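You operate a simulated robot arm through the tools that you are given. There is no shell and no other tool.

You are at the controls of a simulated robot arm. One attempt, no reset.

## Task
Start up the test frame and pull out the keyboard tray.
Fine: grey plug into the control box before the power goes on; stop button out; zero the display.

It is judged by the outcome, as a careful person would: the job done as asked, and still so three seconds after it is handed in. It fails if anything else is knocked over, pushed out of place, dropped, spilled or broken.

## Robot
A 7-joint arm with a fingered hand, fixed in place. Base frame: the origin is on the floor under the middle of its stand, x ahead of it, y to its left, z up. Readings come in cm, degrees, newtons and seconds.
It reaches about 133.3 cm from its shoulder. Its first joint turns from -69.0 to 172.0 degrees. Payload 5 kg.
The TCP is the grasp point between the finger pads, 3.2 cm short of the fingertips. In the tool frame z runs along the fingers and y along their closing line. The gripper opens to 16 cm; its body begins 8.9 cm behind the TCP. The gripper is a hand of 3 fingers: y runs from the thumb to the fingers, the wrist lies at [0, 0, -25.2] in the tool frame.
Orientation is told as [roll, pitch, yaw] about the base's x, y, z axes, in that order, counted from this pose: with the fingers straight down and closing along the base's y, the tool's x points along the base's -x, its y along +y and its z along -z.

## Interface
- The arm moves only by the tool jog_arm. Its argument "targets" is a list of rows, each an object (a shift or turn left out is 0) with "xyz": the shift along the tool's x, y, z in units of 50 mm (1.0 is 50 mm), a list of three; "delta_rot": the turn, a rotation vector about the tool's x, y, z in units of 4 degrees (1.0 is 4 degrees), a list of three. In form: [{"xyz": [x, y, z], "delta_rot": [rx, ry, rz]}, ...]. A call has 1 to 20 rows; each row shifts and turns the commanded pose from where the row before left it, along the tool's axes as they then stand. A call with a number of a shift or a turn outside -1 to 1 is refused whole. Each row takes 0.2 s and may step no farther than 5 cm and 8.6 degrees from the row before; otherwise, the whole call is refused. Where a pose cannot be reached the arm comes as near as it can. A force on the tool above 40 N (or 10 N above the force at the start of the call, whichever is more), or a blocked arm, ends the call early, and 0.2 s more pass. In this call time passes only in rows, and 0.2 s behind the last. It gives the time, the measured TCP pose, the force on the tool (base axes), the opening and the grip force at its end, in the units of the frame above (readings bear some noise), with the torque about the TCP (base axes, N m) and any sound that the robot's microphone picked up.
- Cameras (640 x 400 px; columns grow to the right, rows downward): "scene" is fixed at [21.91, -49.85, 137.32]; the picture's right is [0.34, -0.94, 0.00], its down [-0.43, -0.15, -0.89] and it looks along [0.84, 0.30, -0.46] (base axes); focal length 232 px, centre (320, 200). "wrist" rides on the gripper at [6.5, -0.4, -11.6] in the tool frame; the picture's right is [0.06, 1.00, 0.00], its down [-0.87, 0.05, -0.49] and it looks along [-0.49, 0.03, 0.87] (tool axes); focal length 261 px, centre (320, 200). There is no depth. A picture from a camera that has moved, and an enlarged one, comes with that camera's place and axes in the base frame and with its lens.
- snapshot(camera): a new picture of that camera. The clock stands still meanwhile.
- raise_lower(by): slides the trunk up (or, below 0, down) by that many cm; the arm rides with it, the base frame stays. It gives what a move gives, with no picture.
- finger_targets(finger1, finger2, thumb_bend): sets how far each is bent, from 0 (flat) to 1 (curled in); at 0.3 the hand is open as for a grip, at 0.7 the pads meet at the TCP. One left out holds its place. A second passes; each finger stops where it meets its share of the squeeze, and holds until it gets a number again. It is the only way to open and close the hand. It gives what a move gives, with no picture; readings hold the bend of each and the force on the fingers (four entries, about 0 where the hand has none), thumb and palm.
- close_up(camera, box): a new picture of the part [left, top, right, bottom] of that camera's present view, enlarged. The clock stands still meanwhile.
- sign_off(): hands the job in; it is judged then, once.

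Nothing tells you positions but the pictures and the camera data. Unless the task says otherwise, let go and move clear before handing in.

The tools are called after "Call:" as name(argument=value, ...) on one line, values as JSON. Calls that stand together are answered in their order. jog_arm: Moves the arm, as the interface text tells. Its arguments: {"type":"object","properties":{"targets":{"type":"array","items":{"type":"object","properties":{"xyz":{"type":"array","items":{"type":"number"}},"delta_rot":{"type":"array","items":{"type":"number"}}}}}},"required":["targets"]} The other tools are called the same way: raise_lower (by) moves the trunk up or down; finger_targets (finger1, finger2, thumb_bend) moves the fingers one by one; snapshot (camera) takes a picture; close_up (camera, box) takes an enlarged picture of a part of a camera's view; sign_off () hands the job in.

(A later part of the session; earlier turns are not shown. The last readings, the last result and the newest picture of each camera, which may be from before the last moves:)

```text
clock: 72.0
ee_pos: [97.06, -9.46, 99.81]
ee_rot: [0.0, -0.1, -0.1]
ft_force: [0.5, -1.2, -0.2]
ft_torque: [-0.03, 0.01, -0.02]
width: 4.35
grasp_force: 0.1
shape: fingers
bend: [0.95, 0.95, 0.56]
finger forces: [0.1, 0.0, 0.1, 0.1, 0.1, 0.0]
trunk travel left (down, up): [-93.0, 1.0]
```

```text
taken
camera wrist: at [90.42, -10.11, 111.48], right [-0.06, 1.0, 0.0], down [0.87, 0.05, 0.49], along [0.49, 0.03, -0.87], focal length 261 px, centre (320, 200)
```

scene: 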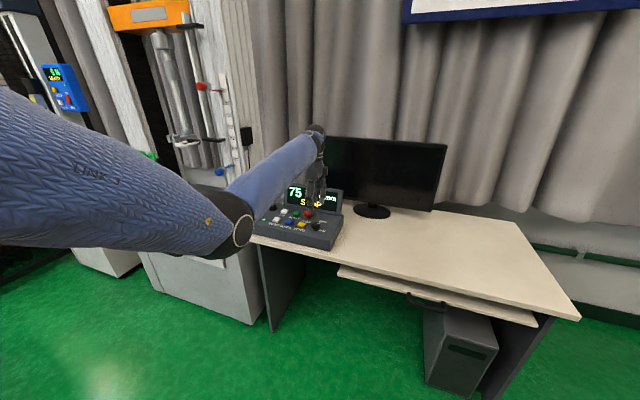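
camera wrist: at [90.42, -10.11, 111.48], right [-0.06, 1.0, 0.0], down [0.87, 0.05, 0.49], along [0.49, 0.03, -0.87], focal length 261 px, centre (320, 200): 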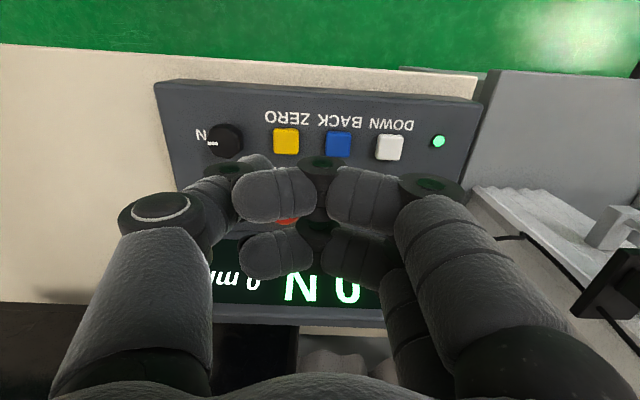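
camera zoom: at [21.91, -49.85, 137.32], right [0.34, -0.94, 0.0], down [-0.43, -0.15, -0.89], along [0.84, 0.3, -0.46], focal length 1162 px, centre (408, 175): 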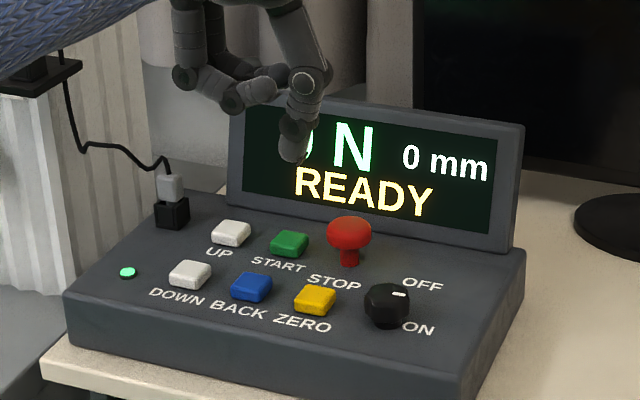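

The display now reads 0 N, 0 mm, READY. Control box is done; now I'll back away from it and go look at the keyboard tray handle.

Call:
jog_arm(targets=[{"xyz": [0.85, 0, -0.25]}, {"xyz": [0.85, 0, -0.25]}, {"xyz": [0.85, 0, 0]}, {"xyz": [0.85, 0, 0]}, {"xyz": [0.85, 0, 0]}])

Call:
finger_targets(finger1=0.5, finger2=0.5, thumb_bend=0.5)

Call:
jog_arm(targets=[{"xyz": [0.1, -0.95, 0]}, {"xyz": [0.1, -0.95, 0]}, {"xyz": [0.1, -0.95, 0]}, {"xyz": [0.1, -0.95, 0]}, {"xyz": [0, -0.95, 0]}, {"xyz": [0, -0.95, 0]}, {"xyz": [0, -0.95, 0]}, {"xyz": [0, -0.95, 0]}, {"xyz": [0, -0.95, 0]}, {"xyz": [0, -0.95, 0]}])

Call:
snapshot(camera="wrist")

Call:
snapshot(camera="scene")

```text
clock: 73.2
ee_pos: [87.66, -9.79, 102.04]
ee_rot: [0.3, 0.0, -0.1]
ft_force: [0.1, 0.3, -0.6]
ft_torque: [0.0, -0.01, 0.01]
width: 4.32
grasp_force: 0.1
shape: fingers
bend: [0.95, 0.95, 0.56]
finger forces: [0.0, 0.0, 0.0, 0.0, 0.1, 0.1]
out of reach, approached as far as the arm can: row 3, 4, 5
trunk travel left (down, up): [-93.0, 1.0]
```

```text
clock: 74.2
ee_pos: [87.61, -9.73, 102.14]
ee_rot: [0.3, -0.1, -0.2]
ft_force: [-0.2, 0.3, 0.7]
ft_torque: [-0.02, 0.02, 0.03]
width: 8.65
grasp_force: 0.1
shape: fingers
bend: [0.5, 0.5, 0.5]
finger forces: [0.1, 0.1, 0.0, 0.1, 0.1, 0.1]
trunk travel left (down, up): [-93.0, 1.0]
```

```text
clock: 76.4
ee_pos: [84.41, -57.04, 99.05]
ee_rot: [0.4, 0.1, 0.0]
ft_force: [-0.2, 0.5, 1.0]
ft_torque: [0.03, 0.02, 0.01]
width: 8.71
grasp_force: 0.0
shape: fingers
bend: [0.5, 0.5, 0.5]
finger forces: [0.0, 0.0, 0.0, 0.1, 0.0, 0.0]
out of reach, approached as far as the arm can: row 1, 2, 3
trunk travel left (down, up): [-93.0, 1.0]
```

```text
taken
camera wrist: at [77.84, -57.82, 110.75], right [-0.06, 1.0, 0.01], down [0.87, 0.05, 0.49], along [0.49, 0.04, -0.87], focal length 261 px, centre (320, 200)
```

wrist: 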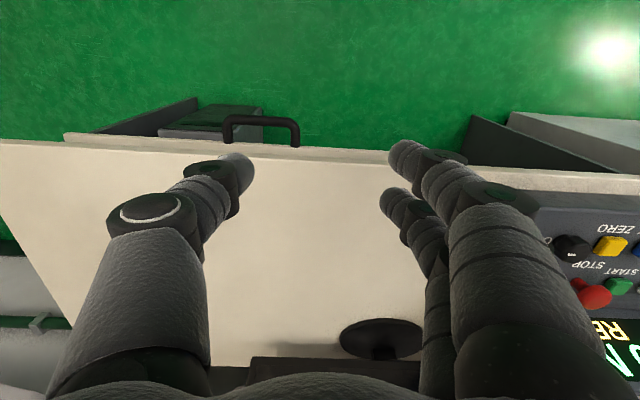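

```text
taken
```

scene: 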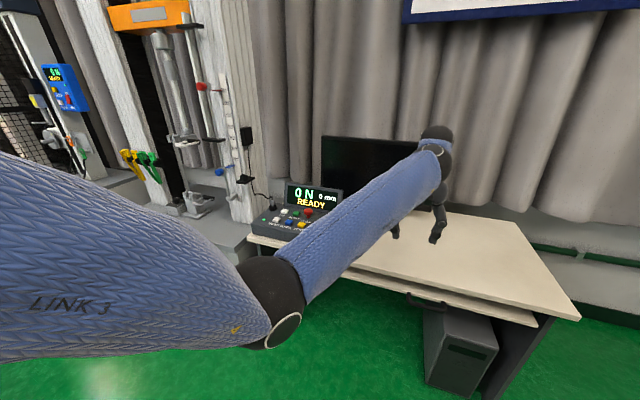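

The display clearly reads 0 N, 0 mm, READY. Zooming in on the tray handle.

Call:
close_up(camera="wrist", box=[50, 90, 330, 190])

Call:
close_up(camera="scene", box=[330, 250, 550, 350])

Call:
close_up(camera="scene", box=[395, 275, 465, 325])

```text
2.29 times, centred on (190, 140) of wrist
camera zoom: at [77.84, -57.82, 110.75], right [-0.06, 1.0, 0.01], down [0.87, 0.05, 0.49], along [0.49, 0.04, -0.87], focal length 596 px, centre (617, 337)
```

zoom: 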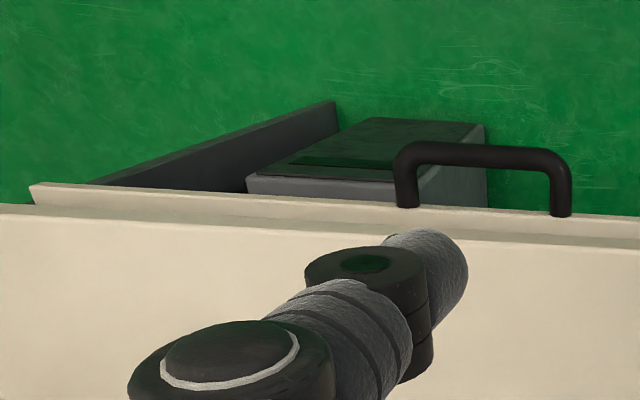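

```text
2.91 times, centred on (440, 300) of scene
camera zoom: at [21.91, -49.85, 137.32], right [0.34, -0.94, 0.0], down [-0.43, -0.15, -0.89], along [0.84, 0.3, -0.46], focal length 676 px, centre (-29, -91)
```

zoom: 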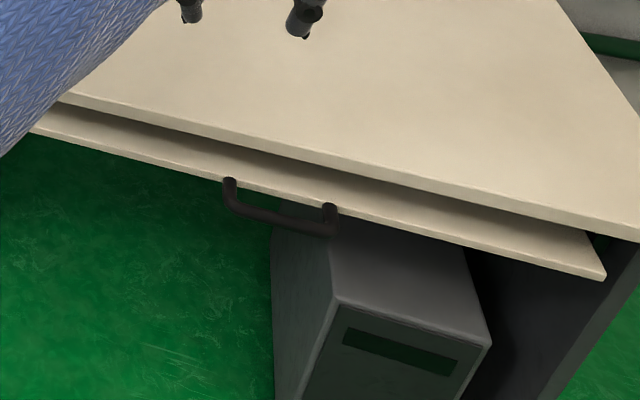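

```text
8.00 times, centred on (430, 300) of scene
camera zoom: at [21.91, -49.85, 137.32], right [0.34, -0.94, 0.0], down [-0.43, -0.15, -0.89], along [0.84, 0.3, -0.46], focal length 1859 px, centre (-560, -600)
```

zoom: 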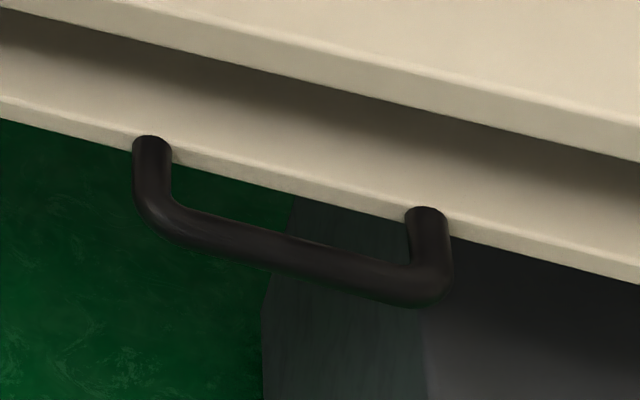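

The handle is a bar about (88.7, -66.8, 64.7), with a 3 cm gap to the tray front. I'll turn the hand to point forward, with the closing direction vertical, so I can grip the bar from above and below.

Call:
jog_arm(targets=[{"delta_rot": [0, -1, 0]}, {"delta_rot": [0, -1, 0]}, {"delta_rot": [0, -1, 0]}, {"delta_rot": [0, -1, 0]}, {"delta_rot": [0, -1, 0]}, {"delta_rot": [0, -1, 0]}, {"delta_rot": [0, -1, 0]}, {"delta_rot": [0, -1, 0]}, {"delta_rot": [0, -1, 0]}, {"delta_rot": [0, -1, 0]}, {"delta_rot": [0, -1, 0]}, {"delta_rot": [0, -1, 0]}, {"delta_rot": [0, -1, 0]}, {"delta_rot": [0, -1, 0]}, {"delta_rot": [0, -1, 0]}, {"delta_rot": [0, -1, 0]}, {"delta_rot": [0, -1, 0]}, {"delta_rot": [0, -1, 0]}])

Call:
snapshot(camera="scene")

```text
clock: 80.2
ee_pos: [84.34, -57.12, 99.2]
ee_rot: [0.9, -72.1, -0.8]
ft_force: [0.5, -0.8, -0.2]
ft_torque: [0.01, 0.0, 0.02]
width: 8.7
grasp_force: 0.1
shape: fingers
bend: [0.5, 0.5, 0.5]
finger forces: [0.0, 0.1, 0.0, 0.1, 0.0, 0.0]
trunk travel left (down, up): [-93.0, 1.0]
```

```text
taken
```

scene: 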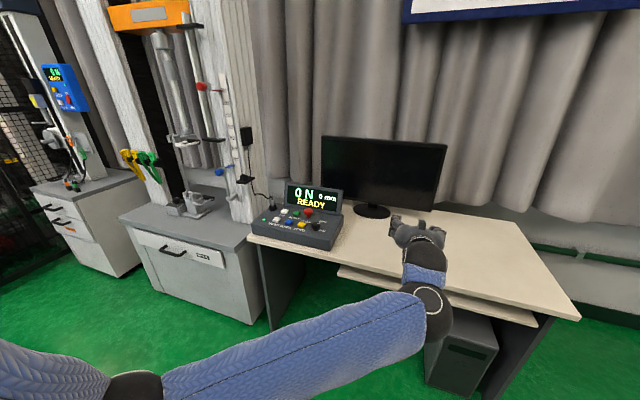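

Call:
jog_arm(targets=[{"xyz": [0, 0, -0.6], "delta_rot": [0, 0, 1]}, {"xyz": [0, 0, -0.6], "delta_rot": [0, 0, 1]}, {"xyz": [0, 0, -0.6], "delta_rot": [0, 0, 1]}, {"xyz": [0, 0, -0.6], "delta_rot": [0, 0, 1]}, {"delta_rot": [0, 0, 1]}, {"delta_rot": [0, 0, 1]}, {"delta_rot": [0, 0, 1]}, {"delta_rot": [0, 0, 1]}, {"delta_rot": [0, 0, 1]}, {"delta_rot": [0, 0, 1]}, {"delta_rot": [0, 0, 1]}, {"delta_rot": [0, 0, 1]}, {"delta_rot": [0, 0, 1]}, {"delta_rot": [0, 0, 1]}, {"delta_rot": [0, 0, 1]}, {"delta_rot": [0, 0, 1]}, {"delta_rot": [0, 0, 1]}, {"delta_rot": [0, 0, 1]}, {"delta_rot": [0, 0, 1]}, {"delta_rot": [0, 0, 1]}])

Call:
snapshot(camera="scene")

Call:
snapshot(camera="wrist")

```text
clock: 84.4
ee_pos: [72.95, -57.09, 102.8]
ee_rot: [71.7, -9.2, -87.0]
ft_force: [0.7, 0.0, -0.5]
ft_torque: [-0.01, -0.01, 0.0]
width: 8.69
grasp_force: 0.0
shape: fingers
bend: [0.5, 0.5, 0.5]
finger forces: [0.0, 0.1, 0.0, 0.1, 0.1, 0.0]
trunk travel left (down, up): [-93.0, 1.0]
```

```text
taken
```

scene: 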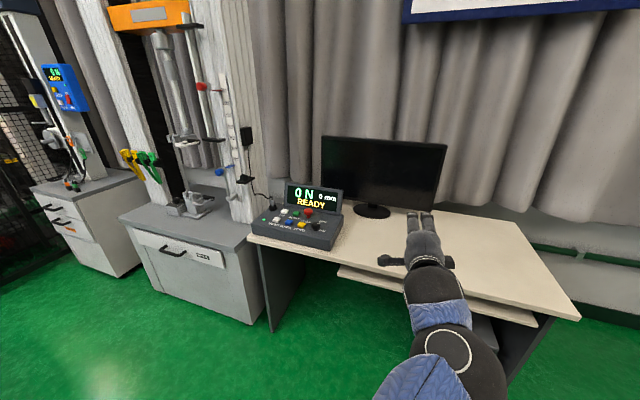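

```text
taken
camera wrist: at [61.34, -50.95, 105.14], right [0.3, 0.23, 0.93], down [-0.41, -0.85, 0.34], along [0.86, -0.48, -0.16], focal length 261 px, centre (320, 200)
```

wrist: 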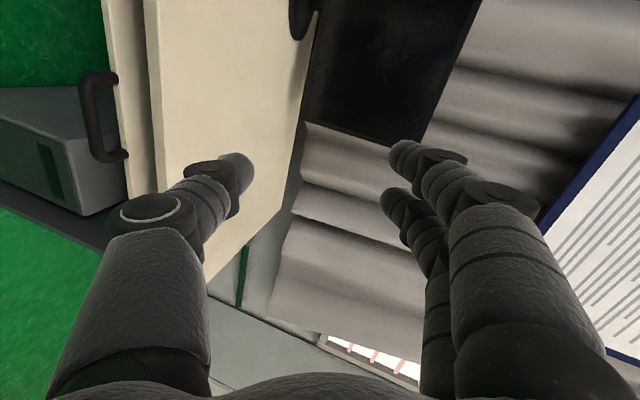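

The hand now points forward with fingers above and thumb below. Finishing the twist, then lowering the trunk in steps, well in front of the desk.

Call:
jog_arm(targets=[{"delta_rot": [0, 0, 1]}, {"delta_rot": [0, 0, 1]}, {"delta_rot": [0, 0, 0.5]}, {"xyz": [0, 0, -0.9]}])

Call:
raise_lower(by=-20)

Call:
snapshot(camera="scene")

Call:
snapshot(camera="wrist")

```text
clock: 85.4
ee_pos: [68.41, -57.02, 104.36]
ee_rot: [72.2, 0.4, -90.1]
ft_force: [-1.1, 0.5, -0.8]
ft_torque: [0.02, 0.01, -0.02]
width: 8.69
grasp_force: 0.0
shape: fingers
bend: [0.5, 0.5, 0.5]
finger forces: [0.0, 0.0, 0.0, 0.1, 0.1, 0.0]
trunk travel left (down, up): [-93.0, 1.0]
```

```text
clock: 87.6
ee_pos: [68.53, -57.2, 84.42]
ee_rot: [72.0, 0.2, -90.1]
ft_force: [-0.9, -0.1, -0.1]
ft_torque: [-0.01, -0.02, 0.01]
width: 8.71
grasp_force: 0.0
shape: fingers
bend: [0.5, 0.5, 0.5]
finger forces: [0.1, 0.0, 0.0, 0.0, 0.0, 0.0]
trunk travel left (down, up): [-73.0, 21.0]
```

```text
taken
```

scene: 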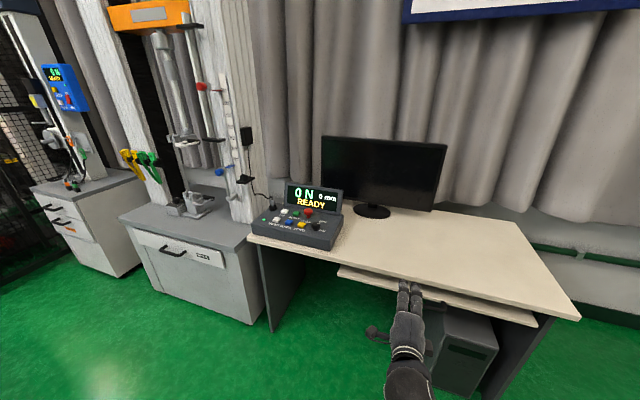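

```text
taken
camera wrist: at [57.39, -50.8, 87.6], right [0.31, 0.06, 0.95], down [-0.45, -0.87, 0.2], along [0.84, -0.49, -0.24], focal length 261 px, centre (320, 200)
```

wrist: 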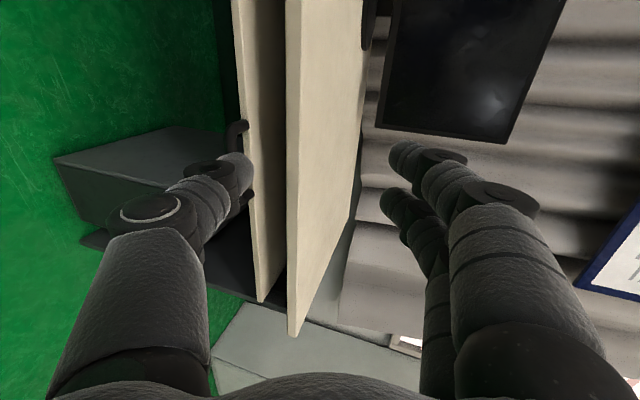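

Call:
jog_arm(targets=[{"xyz": [-0.64, 0, 0]}, {"xyz": [-0.64, 0, 0]}, {"xyz": [-0.64, 0, 0]}])

Call:
raise_lower(by=-15)

Call:
snapshot(camera="wrist")

Call:
close_up(camera="scene", box=[340, 240, 560, 400])

```text
clock: 88.4
ee_pos: [68.57, -66.73, 84.21]
ee_rot: [72.0, 0.4, -90.1]
ft_force: [-0.5, -0.6, -1.0]
ft_torque: [0.01, -0.03, 0.01]
width: 8.7
grasp_force: 0.2
shape: fingers
bend: [0.5, 0.5, 0.5]
finger forces: [0.0, 0.0, 0.0, 0.0, 0.0, 0.1]
trunk travel left (down, up): [-73.0, 21.0]
```

```text
clock: 90.1
ee_pos: [68.67, -66.82, 69.29]
ee_rot: [72.1, 0.3, -90.1]
ft_force: [-0.9, -0.5, 0.3]
ft_torque: [0.01, 0.03, -0.01]
width: 8.72
grasp_force: 0.0
shape: fingers
bend: [0.5, 0.5, 0.5]
finger forces: [0.0, 0.0, 0.0, 0.0, 0.1, 0.0]
trunk travel left (down, up): [-58.0, 36.0]
```

```text
taken
camera wrist: at [57.38, -60.42, 72.61], right [0.31, 0.06, 0.95], down [-0.45, -0.87, 0.2], along [0.84, -0.49, -0.24], focal length 261 px, centre (320, 200)
```

wrist: 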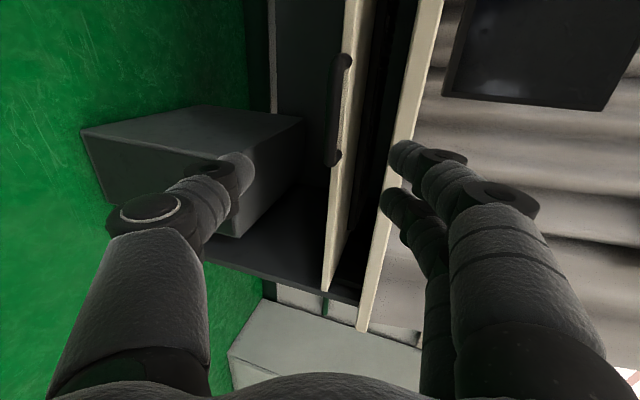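

```text
2.50 times, centred on (450, 320) of scene
camera zoom: at [21.91, -49.85, 137.32], right [0.34, -0.94, 0.0], down [-0.43, -0.15, -0.89], along [0.84, 0.3, -0.46], focal length 581 px, centre (-5, -100)
```

zoom: 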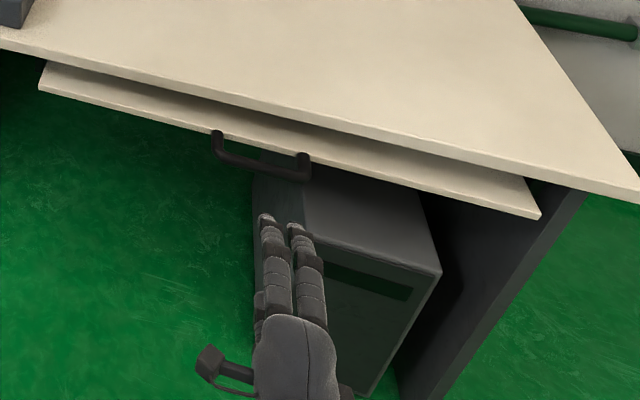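

Call:
close_up(camera="wrist", box=[280, 30, 440, 190])

```text
2.50 times, centred on (360, 110) of wrist
camera zoom: at [57.38, -60.42, 72.61], right [0.31, 0.06, 0.95], down [-0.45, -0.87, 0.2], along [0.84, -0.49, -0.24], focal length 652 px, centre (220, 425)
```

zoom: 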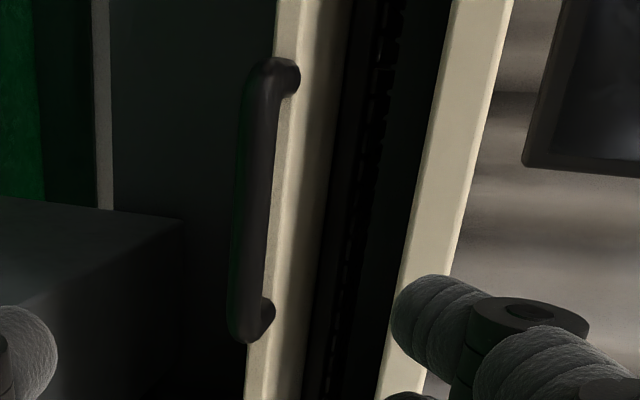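

The handle bar lies at about (88.7, -67, 64.4). Approaching along the fingers' direction, with the fingers above and the thumb below the bar.

Call:
jog_arm(targets=[{"xyz": [0, 0.296, 0]}, {"xyz": [0, 0, 0.9]}, {"xyz": [0, 0, 0.9]}, {"xyz": [0, 0, 0.9]}])

Call:
snapshot(camera="wrist")

Call:
close_up(camera="scene", box=[370, 250, 490, 350])

```text
clock: 91.1
ee_pos: [81.88, -67.11, 66.52]
ee_rot: [71.9, 0.3, -90.4]
ft_force: [-1.1, 0.4, 0.4]
ft_torque: [0.01, -0.01, -0.01]
width: 8.7
grasp_force: 0.0
shape: fingers
bend: [0.5, 0.5, 0.5]
finger forces: [0.1, 0.0, 0.1, 0.0, 0.1, 0.0]
trunk travel left (down, up): [-58.0, 36.0]
```

```text
taken
camera wrist: at [70.69, -60.68, 69.89], right [0.31, 0.06, 0.95], down [-0.45, -0.87, 0.2], along [0.84, -0.49, -0.24], focal length 261 px, centre (320, 200)
```

wrist: 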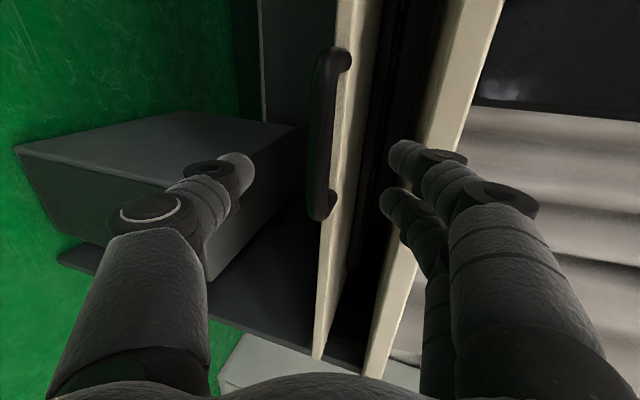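

```text
4.00 times, centred on (430, 300) of scene
camera zoom: at [21.91, -49.85, 137.32], right [0.34, -0.94, 0.0], down [-0.43, -0.15, -0.89], along [0.84, 0.3, -0.46], focal length 929 px, centre (-120, -200)
```

zoom: 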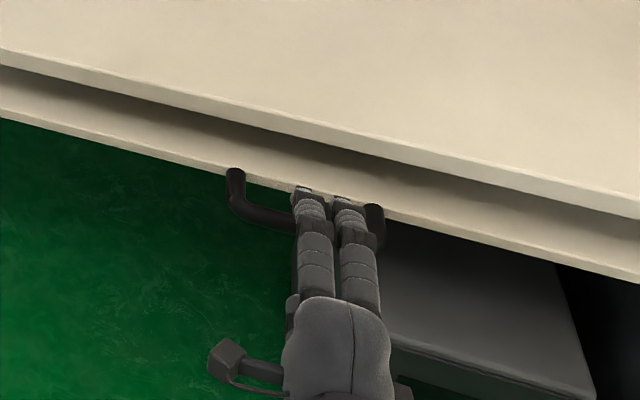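

Call:
jog_arm(targets=[{"xyz": [0, 0, 0.565]}, {"xyz": [0, 0, 0.565]}])

Call:
close_up(camera="wrist", box=[220, 90, 460, 260])

Call:
close_up(camera="scene", box=[370, 250, 490, 350])

```text
clock: 91.7
ee_pos: [87.12, -66.87, 64.75]
ee_rot: [72.0, 0.1, -90.2]
ft_force: [0.5, -0.7, -0.2]
ft_torque: [0.01, -0.01, 0.04]
width: 8.69
grasp_force: 0.1
shape: fingers
bend: [0.5, 0.5, 0.5]
finger forces: [0.0, 0.0, 0.0, 0.0, 0.0, 0.1]
trunk travel left (down, up): [-58.0, 36.0]
```

```text
2.35 times, centred on (340, 175) of wrist
camera zoom: at [75.87, -60.55, 68.11], right [0.31, 0.06, 0.95], down [-0.45, -0.87, 0.2], along [0.84, -0.49, -0.24], focal length 613 px, centre (273, 259)
```

zoom: 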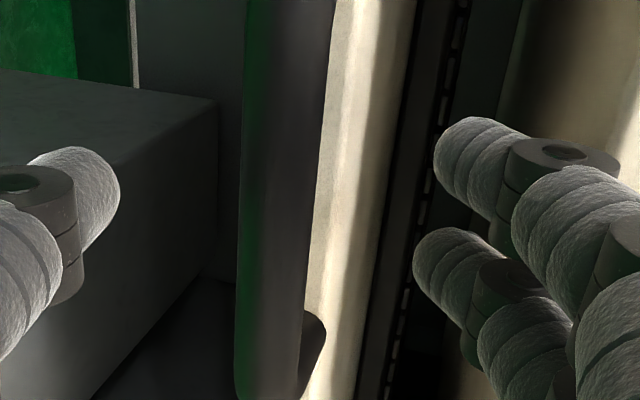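

```text
4.00 times, centred on (430, 300) of scene
camera zoom: at [21.91, -49.85, 137.32], right [0.34, -0.94, 0.0], down [-0.43, -0.15, -0.89], along [0.84, 0.3, -0.46], focal length 929 px, centre (-120, -200)
```

zoom: 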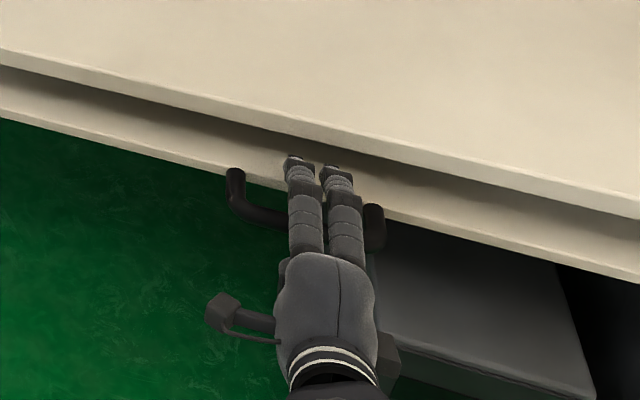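

The bar is centred between fingers and thumb. Closing.

Call:
finger_targets(finger1=0.72, finger2=0.72, thumb_bend=0.72)

Call:
close_up(camera="wrist", box=[220, 90, 460, 260])

Call:
close_up(camera="scene", box=[370, 250, 490, 350])

```text
clock: 92.7
ee_pos: [87.22, -66.82, 64.81]
ee_rot: [71.9, 0.2, -90.0]
ft_force: [3.0, -1.4, 0.9]
ft_torque: [-0.03, 0.0, -0.03]
width: 2.21
grasp_force: 11.5
shape: fingers
bend: [0.69, 0.69, 0.69]
finger forces: [6.3, 6.5, 0.1, 0.0, 9.9, 0.0]
trunk travel left (down, up): [-58.0, 36.0]
```

```text
2.35 times, centred on (340, 175) of wrist
camera zoom: at [75.9, -60.5, 68.14], right [0.31, 0.06, 0.95], down [-0.45, -0.87, 0.2], along [0.84, -0.49, -0.24], focal length 613 px, centre (273, 259)
```

zoom: 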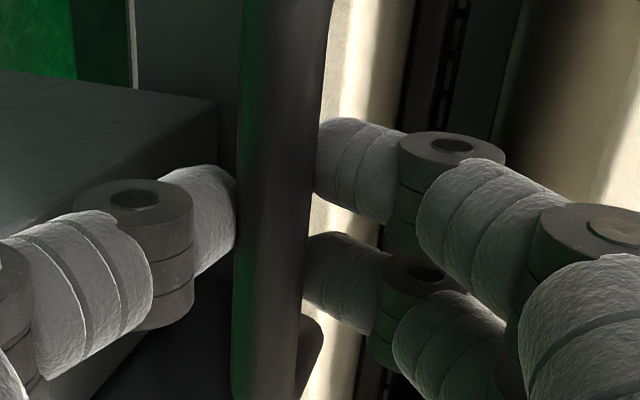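

```text
4.00 times, centred on (430, 300) of scene
camera zoom: at [21.91, -49.85, 137.32], right [0.34, -0.94, 0.0], down [-0.43, -0.15, -0.89], along [0.84, 0.3, -0.46], focal length 929 px, centre (-120, -200)
```

zoom: 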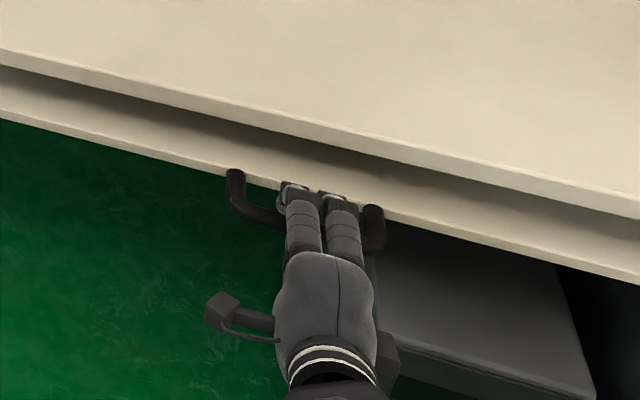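

The bar is gripped by all three. Pulling straight out (−x).

Call:
jog_arm(targets=[{"xyz": [0, -0.0618, -0.19]}, {"xyz": [0, -0.124, -0.38]}, {"xyz": [0, -0.124, -0.38]}])

Call:
close_up(camera="scene", box=[340, 240, 560, 400])

Call:
close_up(camera="wrist", box=[220, 90, 460, 260])

```text
clock: 93.5
ee_pos: [82.22, -66.86, 64.81]
ee_rot: [71.8, 0.3, -90.1]
ft_force: [-2.7, -1.7, 2.5]
ft_torque: [0.03, 0.0, -0.05]
width: 2.2
grasp_force: 11.1
shape: fingers
bend: [0.7, 0.7, 0.69]
finger forces: [6.1, 6.2, 0.0, 0.0, 9.8, 0.1]
trunk travel left (down, up): [-58.0, 36.0]
```

```text
2.50 times, centred on (450, 320) of scene
camera zoom: at [21.91, -49.85, 137.32], right [0.34, -0.94, 0.0], down [-0.43, -0.15, -0.89], along [0.84, 0.3, -0.46], focal length 581 px, centre (-5, -100)
```

zoom: 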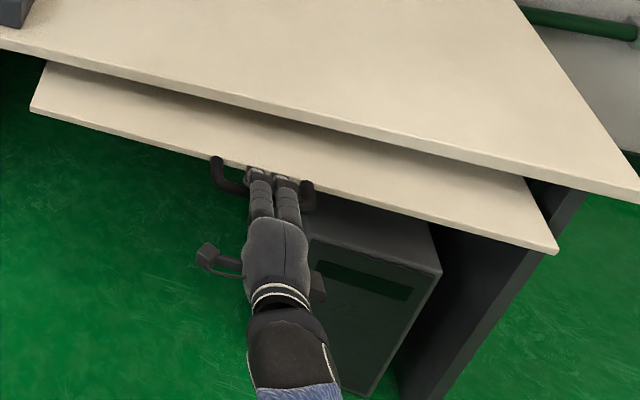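

```text
2.35 times, centred on (340, 175) of wrist
camera zoom: at [71.05, -60.51, 68.1], right [0.31, 0.06, 0.95], down [-0.45, -0.87, 0.2], along [0.84, -0.49, -0.24], focal length 613 px, centre (273, 259)
```

zoom: 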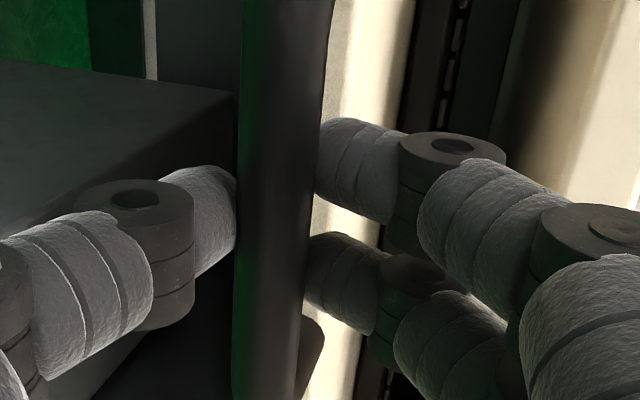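

The tray slides out freely with the handle. Continuing the pull.

Call:
jog_arm(targets=[{"xyz": [0, -0.185, -0.57]}, {"xyz": [0, -0.185, -0.57]}, {"xyz": [0, -0.185, -0.57]}, {"xyz": [0, -0.185, -0.57]}])

Call:
snapshot(camera="scene")

Call:
snapshot(camera="wrist")

```text
clock: 94.5
ee_pos: [70.12, -66.77, 64.74]
ee_rot: [72.0, 0.1, -90.1]
ft_force: [-1.2, -7.9, 2.7]
ft_torque: [-0.04, -0.03, -0.15]
width: 2.18
grasp_force: 10.8
shape: fingers
bend: [0.7, 0.7, 0.69]
finger forces: [5.8, 5.8, 0.0, 0.0, 9.3, 0.0]
trunk travel left (down, up): [-58.0, 36.0]
```

```text
taken
```

scene: 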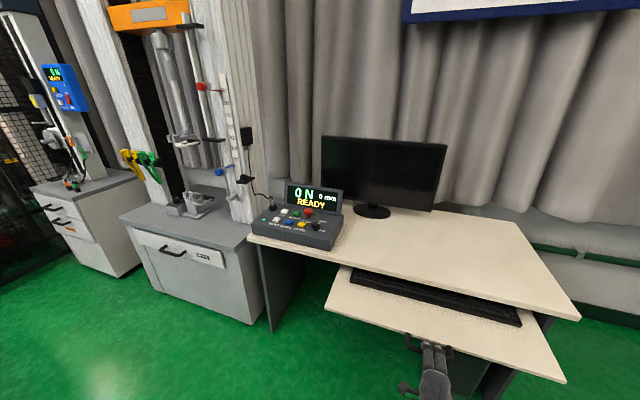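

```text
taken
camera wrist: at [58.92, -60.43, 68.08], right [0.31, 0.06, 0.95], down [-0.45, -0.87, 0.2], along [0.84, -0.49, -0.24], focal length 261 px, centre (320, 200)
```

wrist: 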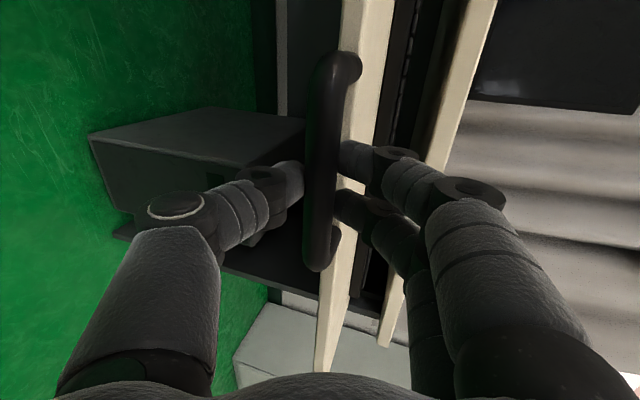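

The keyboard is appearing on the tray. Pulling further until it is fully out or meets its stop.

Call:
jog_arm(targets=[{"xyz": [-0.02, -0.185, -0.57]}, {"xyz": [0, -0.185, -0.57]}, {"xyz": [0, -0.185, -0.57]}])

Call:
snapshot(camera="scene")

```text
clock: 95.5
ee_pos: [67.31, -65.91, 65.98]
ee_rot: [73.9, 0.9, -87.6]
ft_force: [18.9, 5.1, -18.4]
ft_torque: [0.36, 1.25, 0.3]
width: 2.22
grasp_force: 13.9
shape: fingers
bend: [0.72, 0.72, 0.66]
finger forces: [0.1, 0.0, 0.0, 0.0, 26.7, 0.1]
trunk travel left (down, up): [-58.0, 36.0]
stopped in row 3: the arm was blocked; the commanded pose is now the measured one
```

```text
taken
```

scene: 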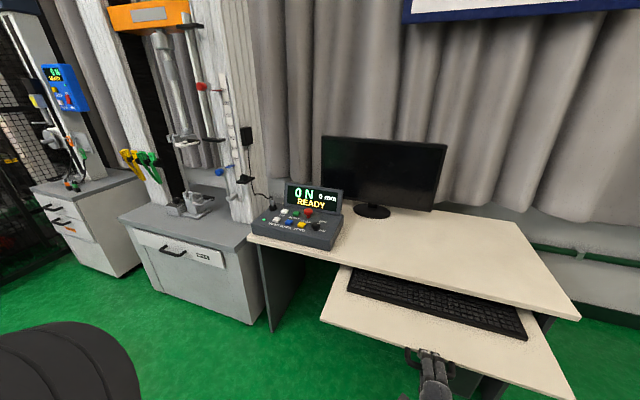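

The tray has reached its stop (about 20 cm out, whole keyboard visible). I'll ease the load off the handle first.

Call:
jog_arm(targets=[{"xyz": [0, -0.08, 0.06]}, {"xyz": [0, -0.08, 0.06]}])

Call:
snapshot(camera="wrist")

Call:
close_up(camera="scene", box=[310, 240, 590, 400])

```text
clock: 95.8
ee_pos: [70.77, -65.17, 68.17]
ee_rot: [86.1, 4.4, -82.4]
ft_force: [-41.5, 35.5, -7.5]
ft_torque: [-0.02, -1.43, -4.51]
width: 0.68
grasp_force: 0.0
shape: fingers
bend: [0.72, 0.72, 0.72]
finger forces: [0.1, 0.0, 0.1, 0.0, 0.0, 0.0]
trunk travel left (down, up): [-58.0, 36.0]
stopped in row 1: the arm was blocked; the commanded pose is now the measured one
```

```text
taken
camera wrist: at [58.35, -60.47, 69.27], right [0.07, 0.0, 1.0], down [-0.37, -0.93, 0.02], along [0.93, -0.37, -0.07], focal length 261 px, centre (320, 200)
```

wrist: 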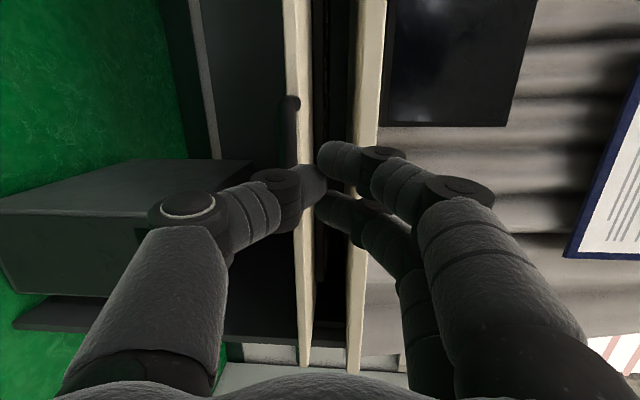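

```text
2.29 times, centred on (450, 320) of scene
camera zoom: at [21.91, -49.85, 137.32], right [0.34, -0.94, 0.0], down [-0.43, -0.15, -0.89], along [0.84, 0.3, -0.46], focal length 531 px, centre (23, -74)
```

zoom: 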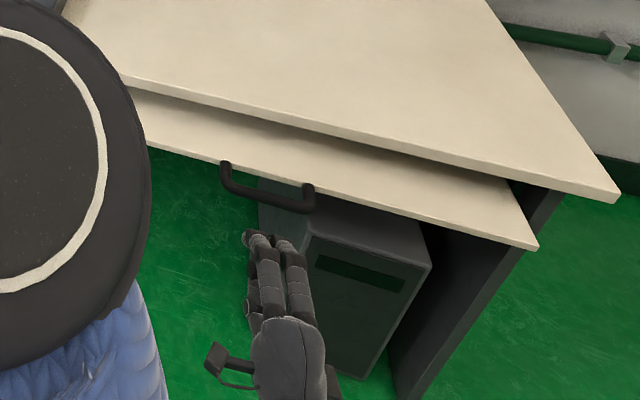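

The arm got blocked near its fold limit, lost the bar, and the tray slid most of the way back in. I'll stop and check the whole scene before trying again from a better posture.

Call:
snapshot(camera="scene")

Call:
close_up(camera="wrist", box=[220, 60, 460, 260])

```text
taken
```

scene: 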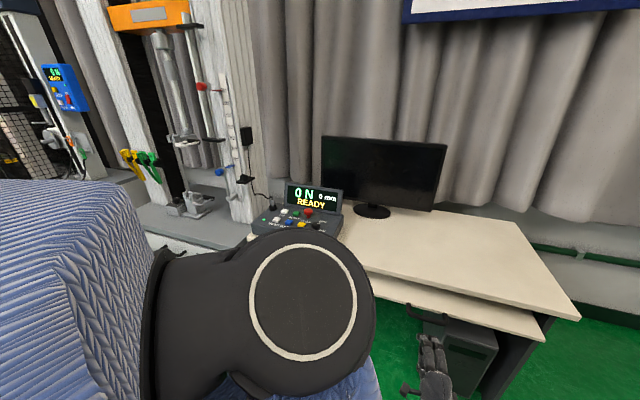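

```text
2.00 times, centred on (340, 160) of wrist
camera zoom: at [58.35, -60.47, 69.27], right [0.07, 0.0, 1.0], down [-0.37, -0.93, 0.02], along [0.93, -0.37, -0.07], focal length 521 px, centre (280, 280)
```

zoom: 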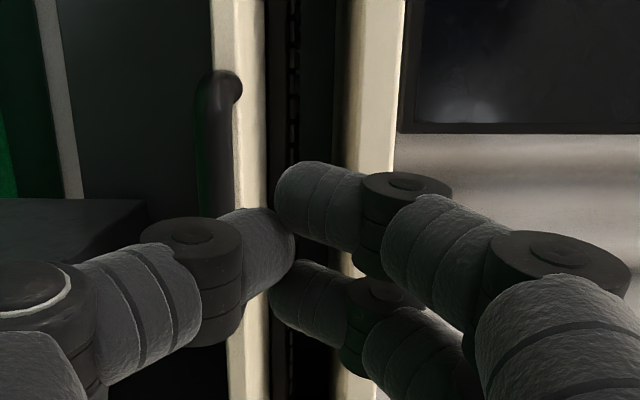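

The test frame and desk items look undisturbed. I'll open the fingers and read the arm's current state.

Call:
finger_targets(finger1=0.5, finger2=0.5, thumb_bend=0.5)

Call:
jog_arm(targets=[{"xyz": [0, 0, -0.1]}])

Call:
snapshot(camera="scene")

Call:
snapshot(camera="wrist")

```text
clock: 96.2
ee_pos: [35.48, -65.38, 38.05]
ee_rot: [60.0, 15.6, -91.2]
ft_force: [-13.4, -13.7, -62.2]
ft_torque: [0.67, -4.28, 0.69]
width: 8.74
grasp_force: 0.1
shape: fingers
bend: [0.51, 0.51, 0.49]
finger forces: [0.0, 0.0, 0.1, 0.0, 0.0, 0.1]
trunk travel left (down, up): [-58.0, 36.0]
stopped: the arm was blocked; the commanded pose is now the measured one
```

```text
clock: 96.5
ee_pos: [36.12, -77.76, 45.18]
ee_rot: [86.1, -6.4, -106.3]
ft_force: [2.7, 8.1, -1.2]
ft_torque: [-0.05, -0.07, -0.82]
width: 8.72
grasp_force: 0.1
shape: fingers
bend: [0.5, 0.5, 0.5]
finger forces: [0.0, 0.1, 0.0, 0.0, 0.0, 0.0]
trunk travel left (down, up): [-58.0, 36.0]
stopped in row 1: the arm was blocked; the commanded pose is now the measured one
```

```text
taken
```

scene: 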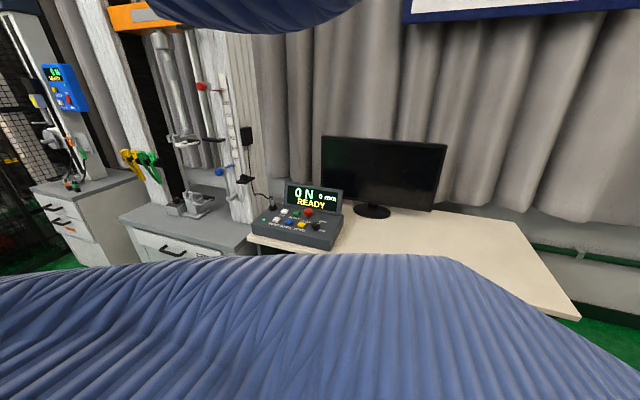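

```text
taken
camera wrist: at [26.84, -68.37, 44.96], right [0.11, 0.15, 0.98], down [-0.71, -0.68, 0.18], along [0.7, -0.71, 0.03], focal length 261 px, centre (320, 200)
```

wrist: 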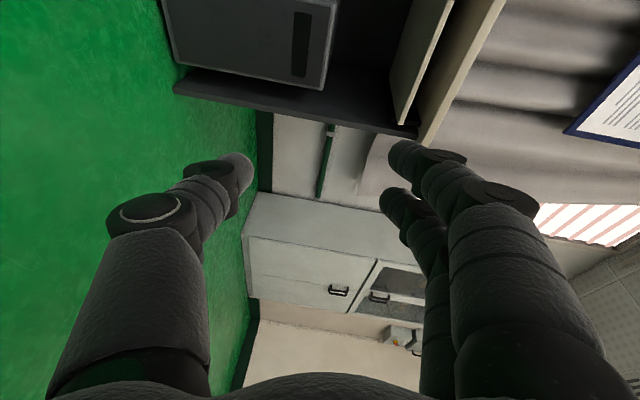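

The arm is still swinging to a stop in free space. I'll hold still and let it settle.

Call:
jog_arm(targets=[{"xyz": [0, 0, 0]}, {"xyz": [0, 0, 0]}, {"xyz": [0, 0, 0]}])

Call:
snapshot(camera="scene")

Call:
snapshot(camera="wrist")

```text
clock: 96.8
ee_pos: [34.73, -80.25, 47.49]
ee_rot: [88.9, -5.4, -113.8]
ft_force: [-3.6, -1.6, 1.0]
ft_torque: [0.05, 0.08, 0.23]
width: 8.72
grasp_force: 0.0
shape: fingers
bend: [0.5, 0.5, 0.5]
finger forces: [0.0, 0.1, 0.0, 0.0, 0.0, 0.0]
trunk travel left (down, up): [-58.0, 36.0]
stopped in row 1: the arm was blocked; the commanded pose is now the measured one
```

```text
taken
```

scene: 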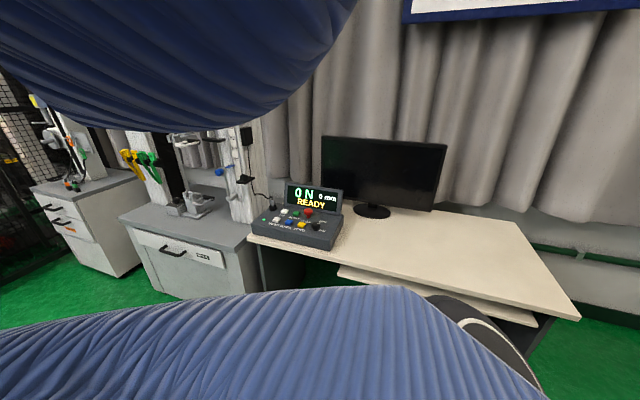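

```text
taken
camera wrist: at [26.69, -69.87, 46.83], right [0.08, 0.14, 0.99], down [-0.8, -0.59, 0.15], along [0.6, -0.8, 0.06], focal length 261 px, centre (320, 200)
```

wrist: 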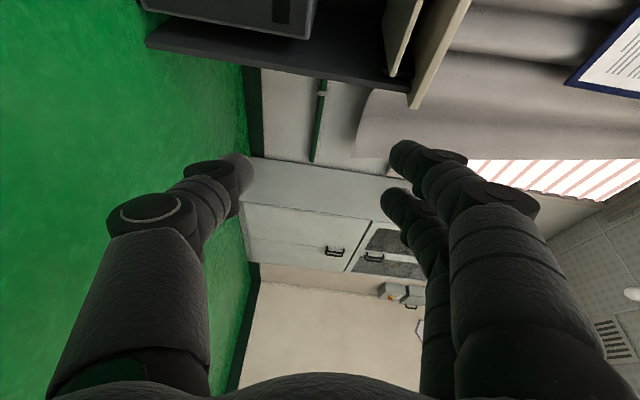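

Call:
jog_arm(targets=[{"xyz": [0, 0, 0]}, {"xyz": [0, 0, 0]}, {"xyz": [0, 0, 0]}])

Call:
snapshot(camera="scene")

```text
clock: 97.8
ee_pos: [31.66, -83.49, 44.94]
ee_rot: [83.8, 1.6, -119.2]
ft_force: [0.3, -0.1, 3.6]
ft_torque: [0.22, 0.34, 0.01]
width: 8.7
grasp_force: 0.0
shape: fingers
bend: [0.5, 0.5, 0.5]
finger forces: [0.0, 0.0, 0.0, 0.0, 0.0, 0.0]
trunk travel left (down, up): [-58.0, 36.0]
stopped in row 3: the arm was blocked; the commanded pose is now the measured one
```

```text
taken
```

scene: 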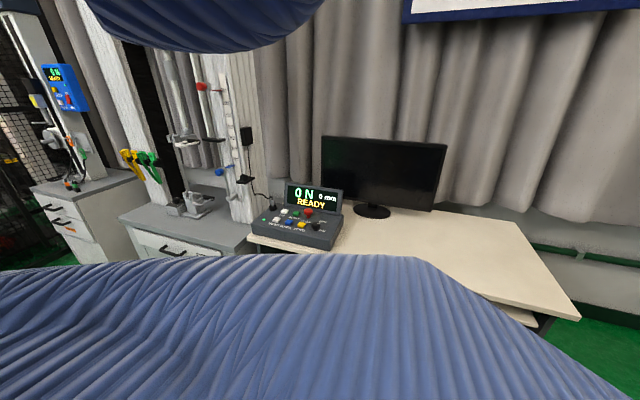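

Call:
jog_arm(targets=[{"xyz": [0, 0, 0.2]}, {"xyz": [0, 0, 0.3]}, {"xyz": [0, 0, 0.4]}, {"xyz": [0, 0, 0.4]}])

Call:
snapshot(camera="scene")

Call:
snapshot(camera="wrist")

```text
clock: 98.2
ee_pos: [34.17, -83.83, 47.24]
ee_rot: [78.4, 21.1, -130.8]
ft_force: [-1.5, 0.8, -0.7]
ft_torque: [-0.06, -0.11, 0.01]
width: 8.72
grasp_force: 0.1
shape: fingers
bend: [0.5, 0.5, 0.5]
finger forces: [0.0, 0.1, 0.0, 0.1, 0.1, 0.0]
trunk travel left (down, up): [-58.0, 36.0]
stopped in row 1: the arm was blocked; the commanded pose is now the measured one
```

```text
taken
```

scene: 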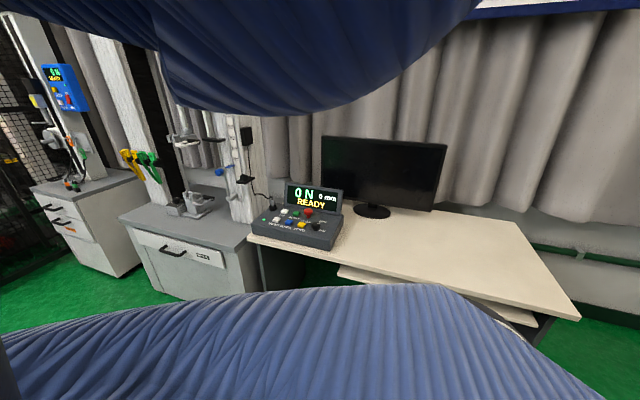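

```text
taken
camera wrist: at [29.03, -72.43, 51.51], right [-0.04, -0.35, 0.93], down [-0.92, -0.35, -0.17], along [0.38, -0.87, -0.31], focal length 261 px, centre (320, 200)
```

wrist: 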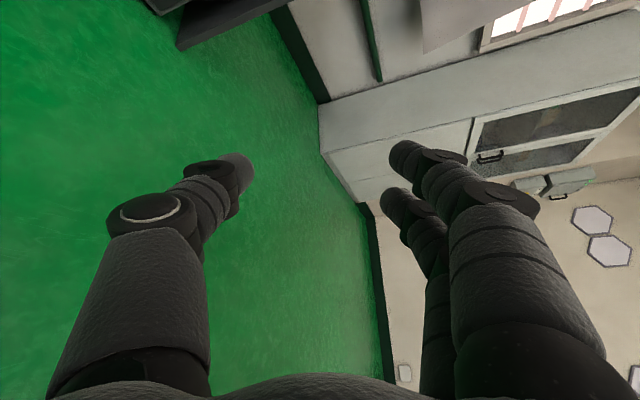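

Call:
jog_arm(targets=[{"xyz": [0, 0, 0]}, {"xyz": [0, 0, 0]}, {"xyz": [0, 0, 0]}, {"xyz": [0, 0, 0]}])

Call:
jog_arm(targets=[{"xyz": [0, 0, 0]}, {"xyz": [0, 0, 0]}, {"xyz": [0, 0, 0]}, {"xyz": [0, 0, 0]}])

Call:
jog_arm(targets=[{"xyz": [0, 0, 0]}, {"xyz": [0, 0, 0]}, {"xyz": [0, 0, 0]}, {"xyz": [0, 0, 0]}])

Call:
snapshot(camera="scene")

Call:
snapshot(camera="wrist")

```text
clock: 98.5
ee_pos: [33.54, -84.69, 46.34]
ee_rot: [63.8, 46.8, -153.0]
ft_force: [-1.1, -3.6, -1.0]
ft_torque: [0.03, -0.11, 0.34]
width: 8.76
grasp_force: 0.0
shape: fingers
bend: [0.5, 0.5, 0.5]
finger forces: [0.0, 0.0, 0.0, 0.0, 0.0, 0.0]
trunk travel left (down, up): [-58.0, 36.0]
stopped in row 1: the arm was blocked; the commanded pose is now the measured one
```

```text
clock: 98.8
ee_pos: [30.47, -85.84, 43.41]
ee_rot: [11.7, 63.6, 141.5]
ft_force: [0.3, 8.1, 5.5]
ft_torque: [0.05, 0.33, -0.64]
width: 8.76
grasp_force: 0.0
shape: fingers
bend: [0.5, 0.5, 0.5]
finger forces: [0.0, 0.1, 0.0, 0.0, 0.0, 0.0]
trunk travel left (down, up): [-58.0, 36.0]
stopped in row 1: the arm was blocked; the commanded pose is now the measured one
```

```text
clock: 99.2
ee_pos: [17.61, -91.24, 37.06]
ee_rot: [-17.2, 55.9, 87.0]
ft_force: [-1.6, -0.4, 2.3]
ft_torque: [0.18, -0.15, 0.23]
width: 8.76
grasp_force: 0.0
shape: fingers
bend: [0.5, 0.5, 0.5]
finger forces: [0.1, 0.0, 0.0, 0.0, 0.0, 0.1]
trunk travel left (down, up): [-58.0, 36.0]
stopped in row 1: the arm was blocked; the commanded pose is now the measured one
```

```text
taken
```

scene: 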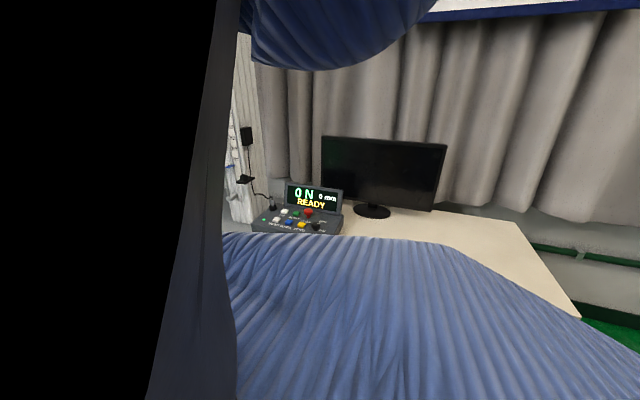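

```text
taken
camera wrist: at [14.75, -85.66, 48.85], right [-0.97, -0.23, -0.11], down [-0.15, 0.87, -0.47], along [0.2, -0.43, -0.88], focal length 261 px, centre (320, 200)
```

wrist: 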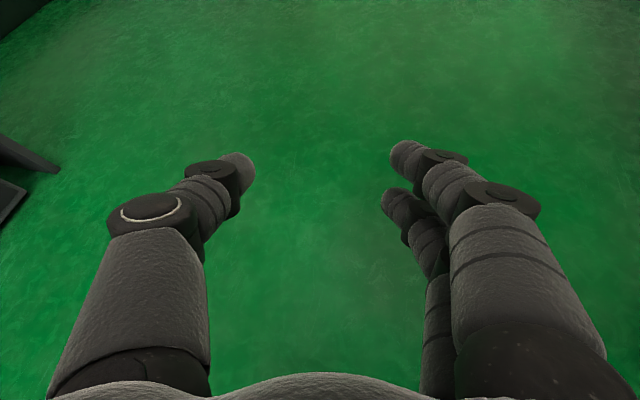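

The arm is wandering near a joint limit. I'll raise the trunk a little, which moves no arm joints, to give it time to hold still in free space.

Call:
raise_lower(by=10)

Call:
snapshot(camera="scene")

Call:
snapshot(camera="wrist")

```text
clock: 99.5
ee_pos: [15.29, -91.06, 33.61]
ee_rot: [-24.4, 53.0, 76.2]
ft_force: [3.3, 3.4, -3.8]
ft_torque: [-0.46, 0.06, -0.32]
width: 8.74
grasp_force: 0.1
shape: fingers
bend: [0.5, 0.5, 0.5]
finger forces: [0.0, 0.0, 0.0, 0.0, 0.0, 0.1]
trunk travel left (down, up): [-59.1, 34.9]
stopped: the arm was blocked; the commanded pose is now the measured one
```

```text
taken
```

scene: 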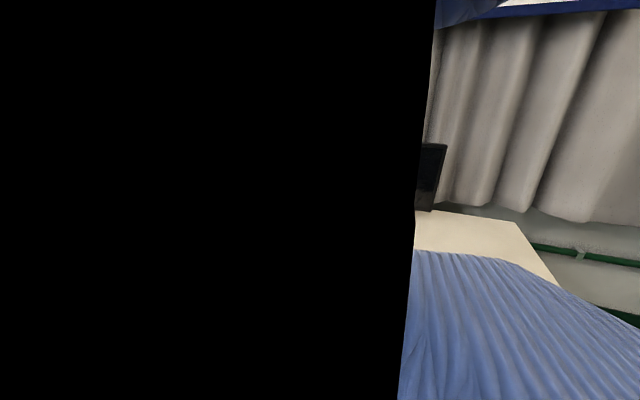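

```text
taken
camera wrist: at [11.98, -85.71, 45.19], right [-0.97, -0.14, -0.2], down [-0.04, 0.9, -0.44], along [0.24, -0.42, -0.88], focal length 261 px, centre (320, 200)
```

wrist: 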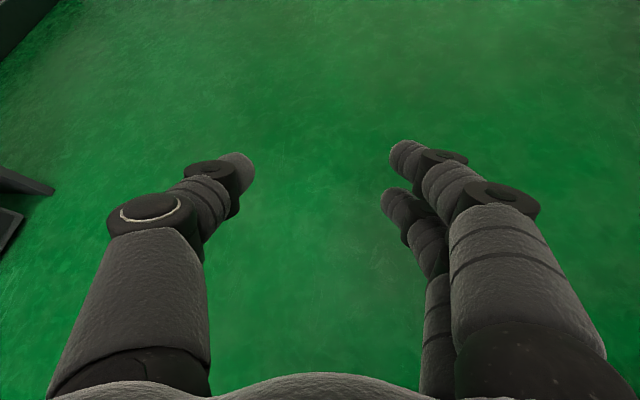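

Call:
jog_arm(targets=[{"xyz": [-0.1, -0.3, -0.2]}, {"xyz": [-0.1, -0.3, -0.2]}, {"xyz": [-0.15, -0.5, -0.3]}])

Call:
snapshot(camera="wrist")

Call:
snapshot(camera="scene")

```text
clock: 99.8
ee_pos: [11.25, -92.01, 30.84]
ee_rot: [-17.3, 54.7, 79.2]
ft_force: [-4.4, -3.9, -0.4]
ft_torque: [0.23, -0.28, 0.41]
width: 8.75
grasp_force: 0.1
shape: fingers
bend: [0.5, 0.5, 0.5]
finger forces: [0.1, 0.1, 0.1, 0.0, 0.1, 0.0]
trunk travel left (down, up): [-59.1, 34.9]
stopped in row 1: the arm was blocked; the commanded pose is now the measured one
```

```text
taken
camera wrist: at [9.14, -86.32, 42.76], right [-0.99, -0.09, -0.12], down [-0.03, 0.89, -0.45], along [0.15, -0.44, -0.89], focal length 261 px, centre (320, 200)
```

wrist: 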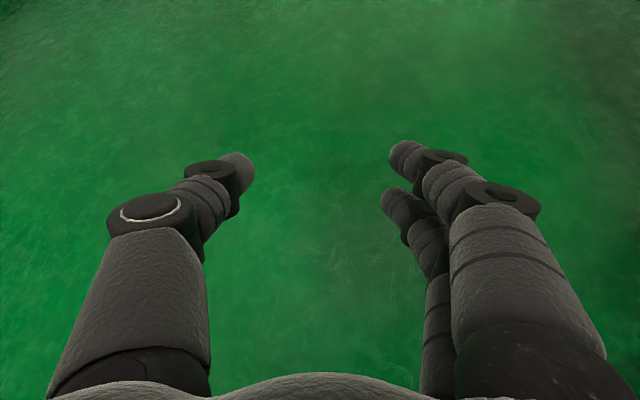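

```text
taken
```

scene: 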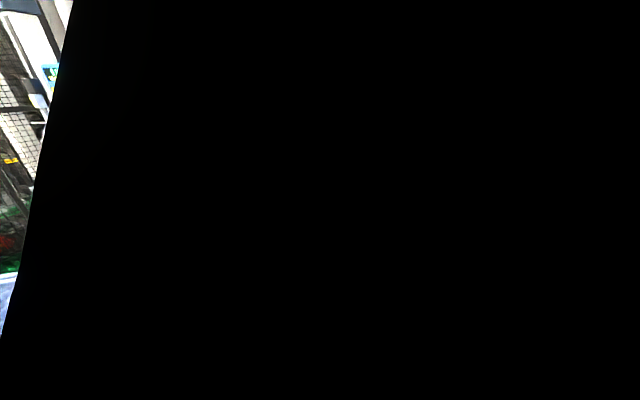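

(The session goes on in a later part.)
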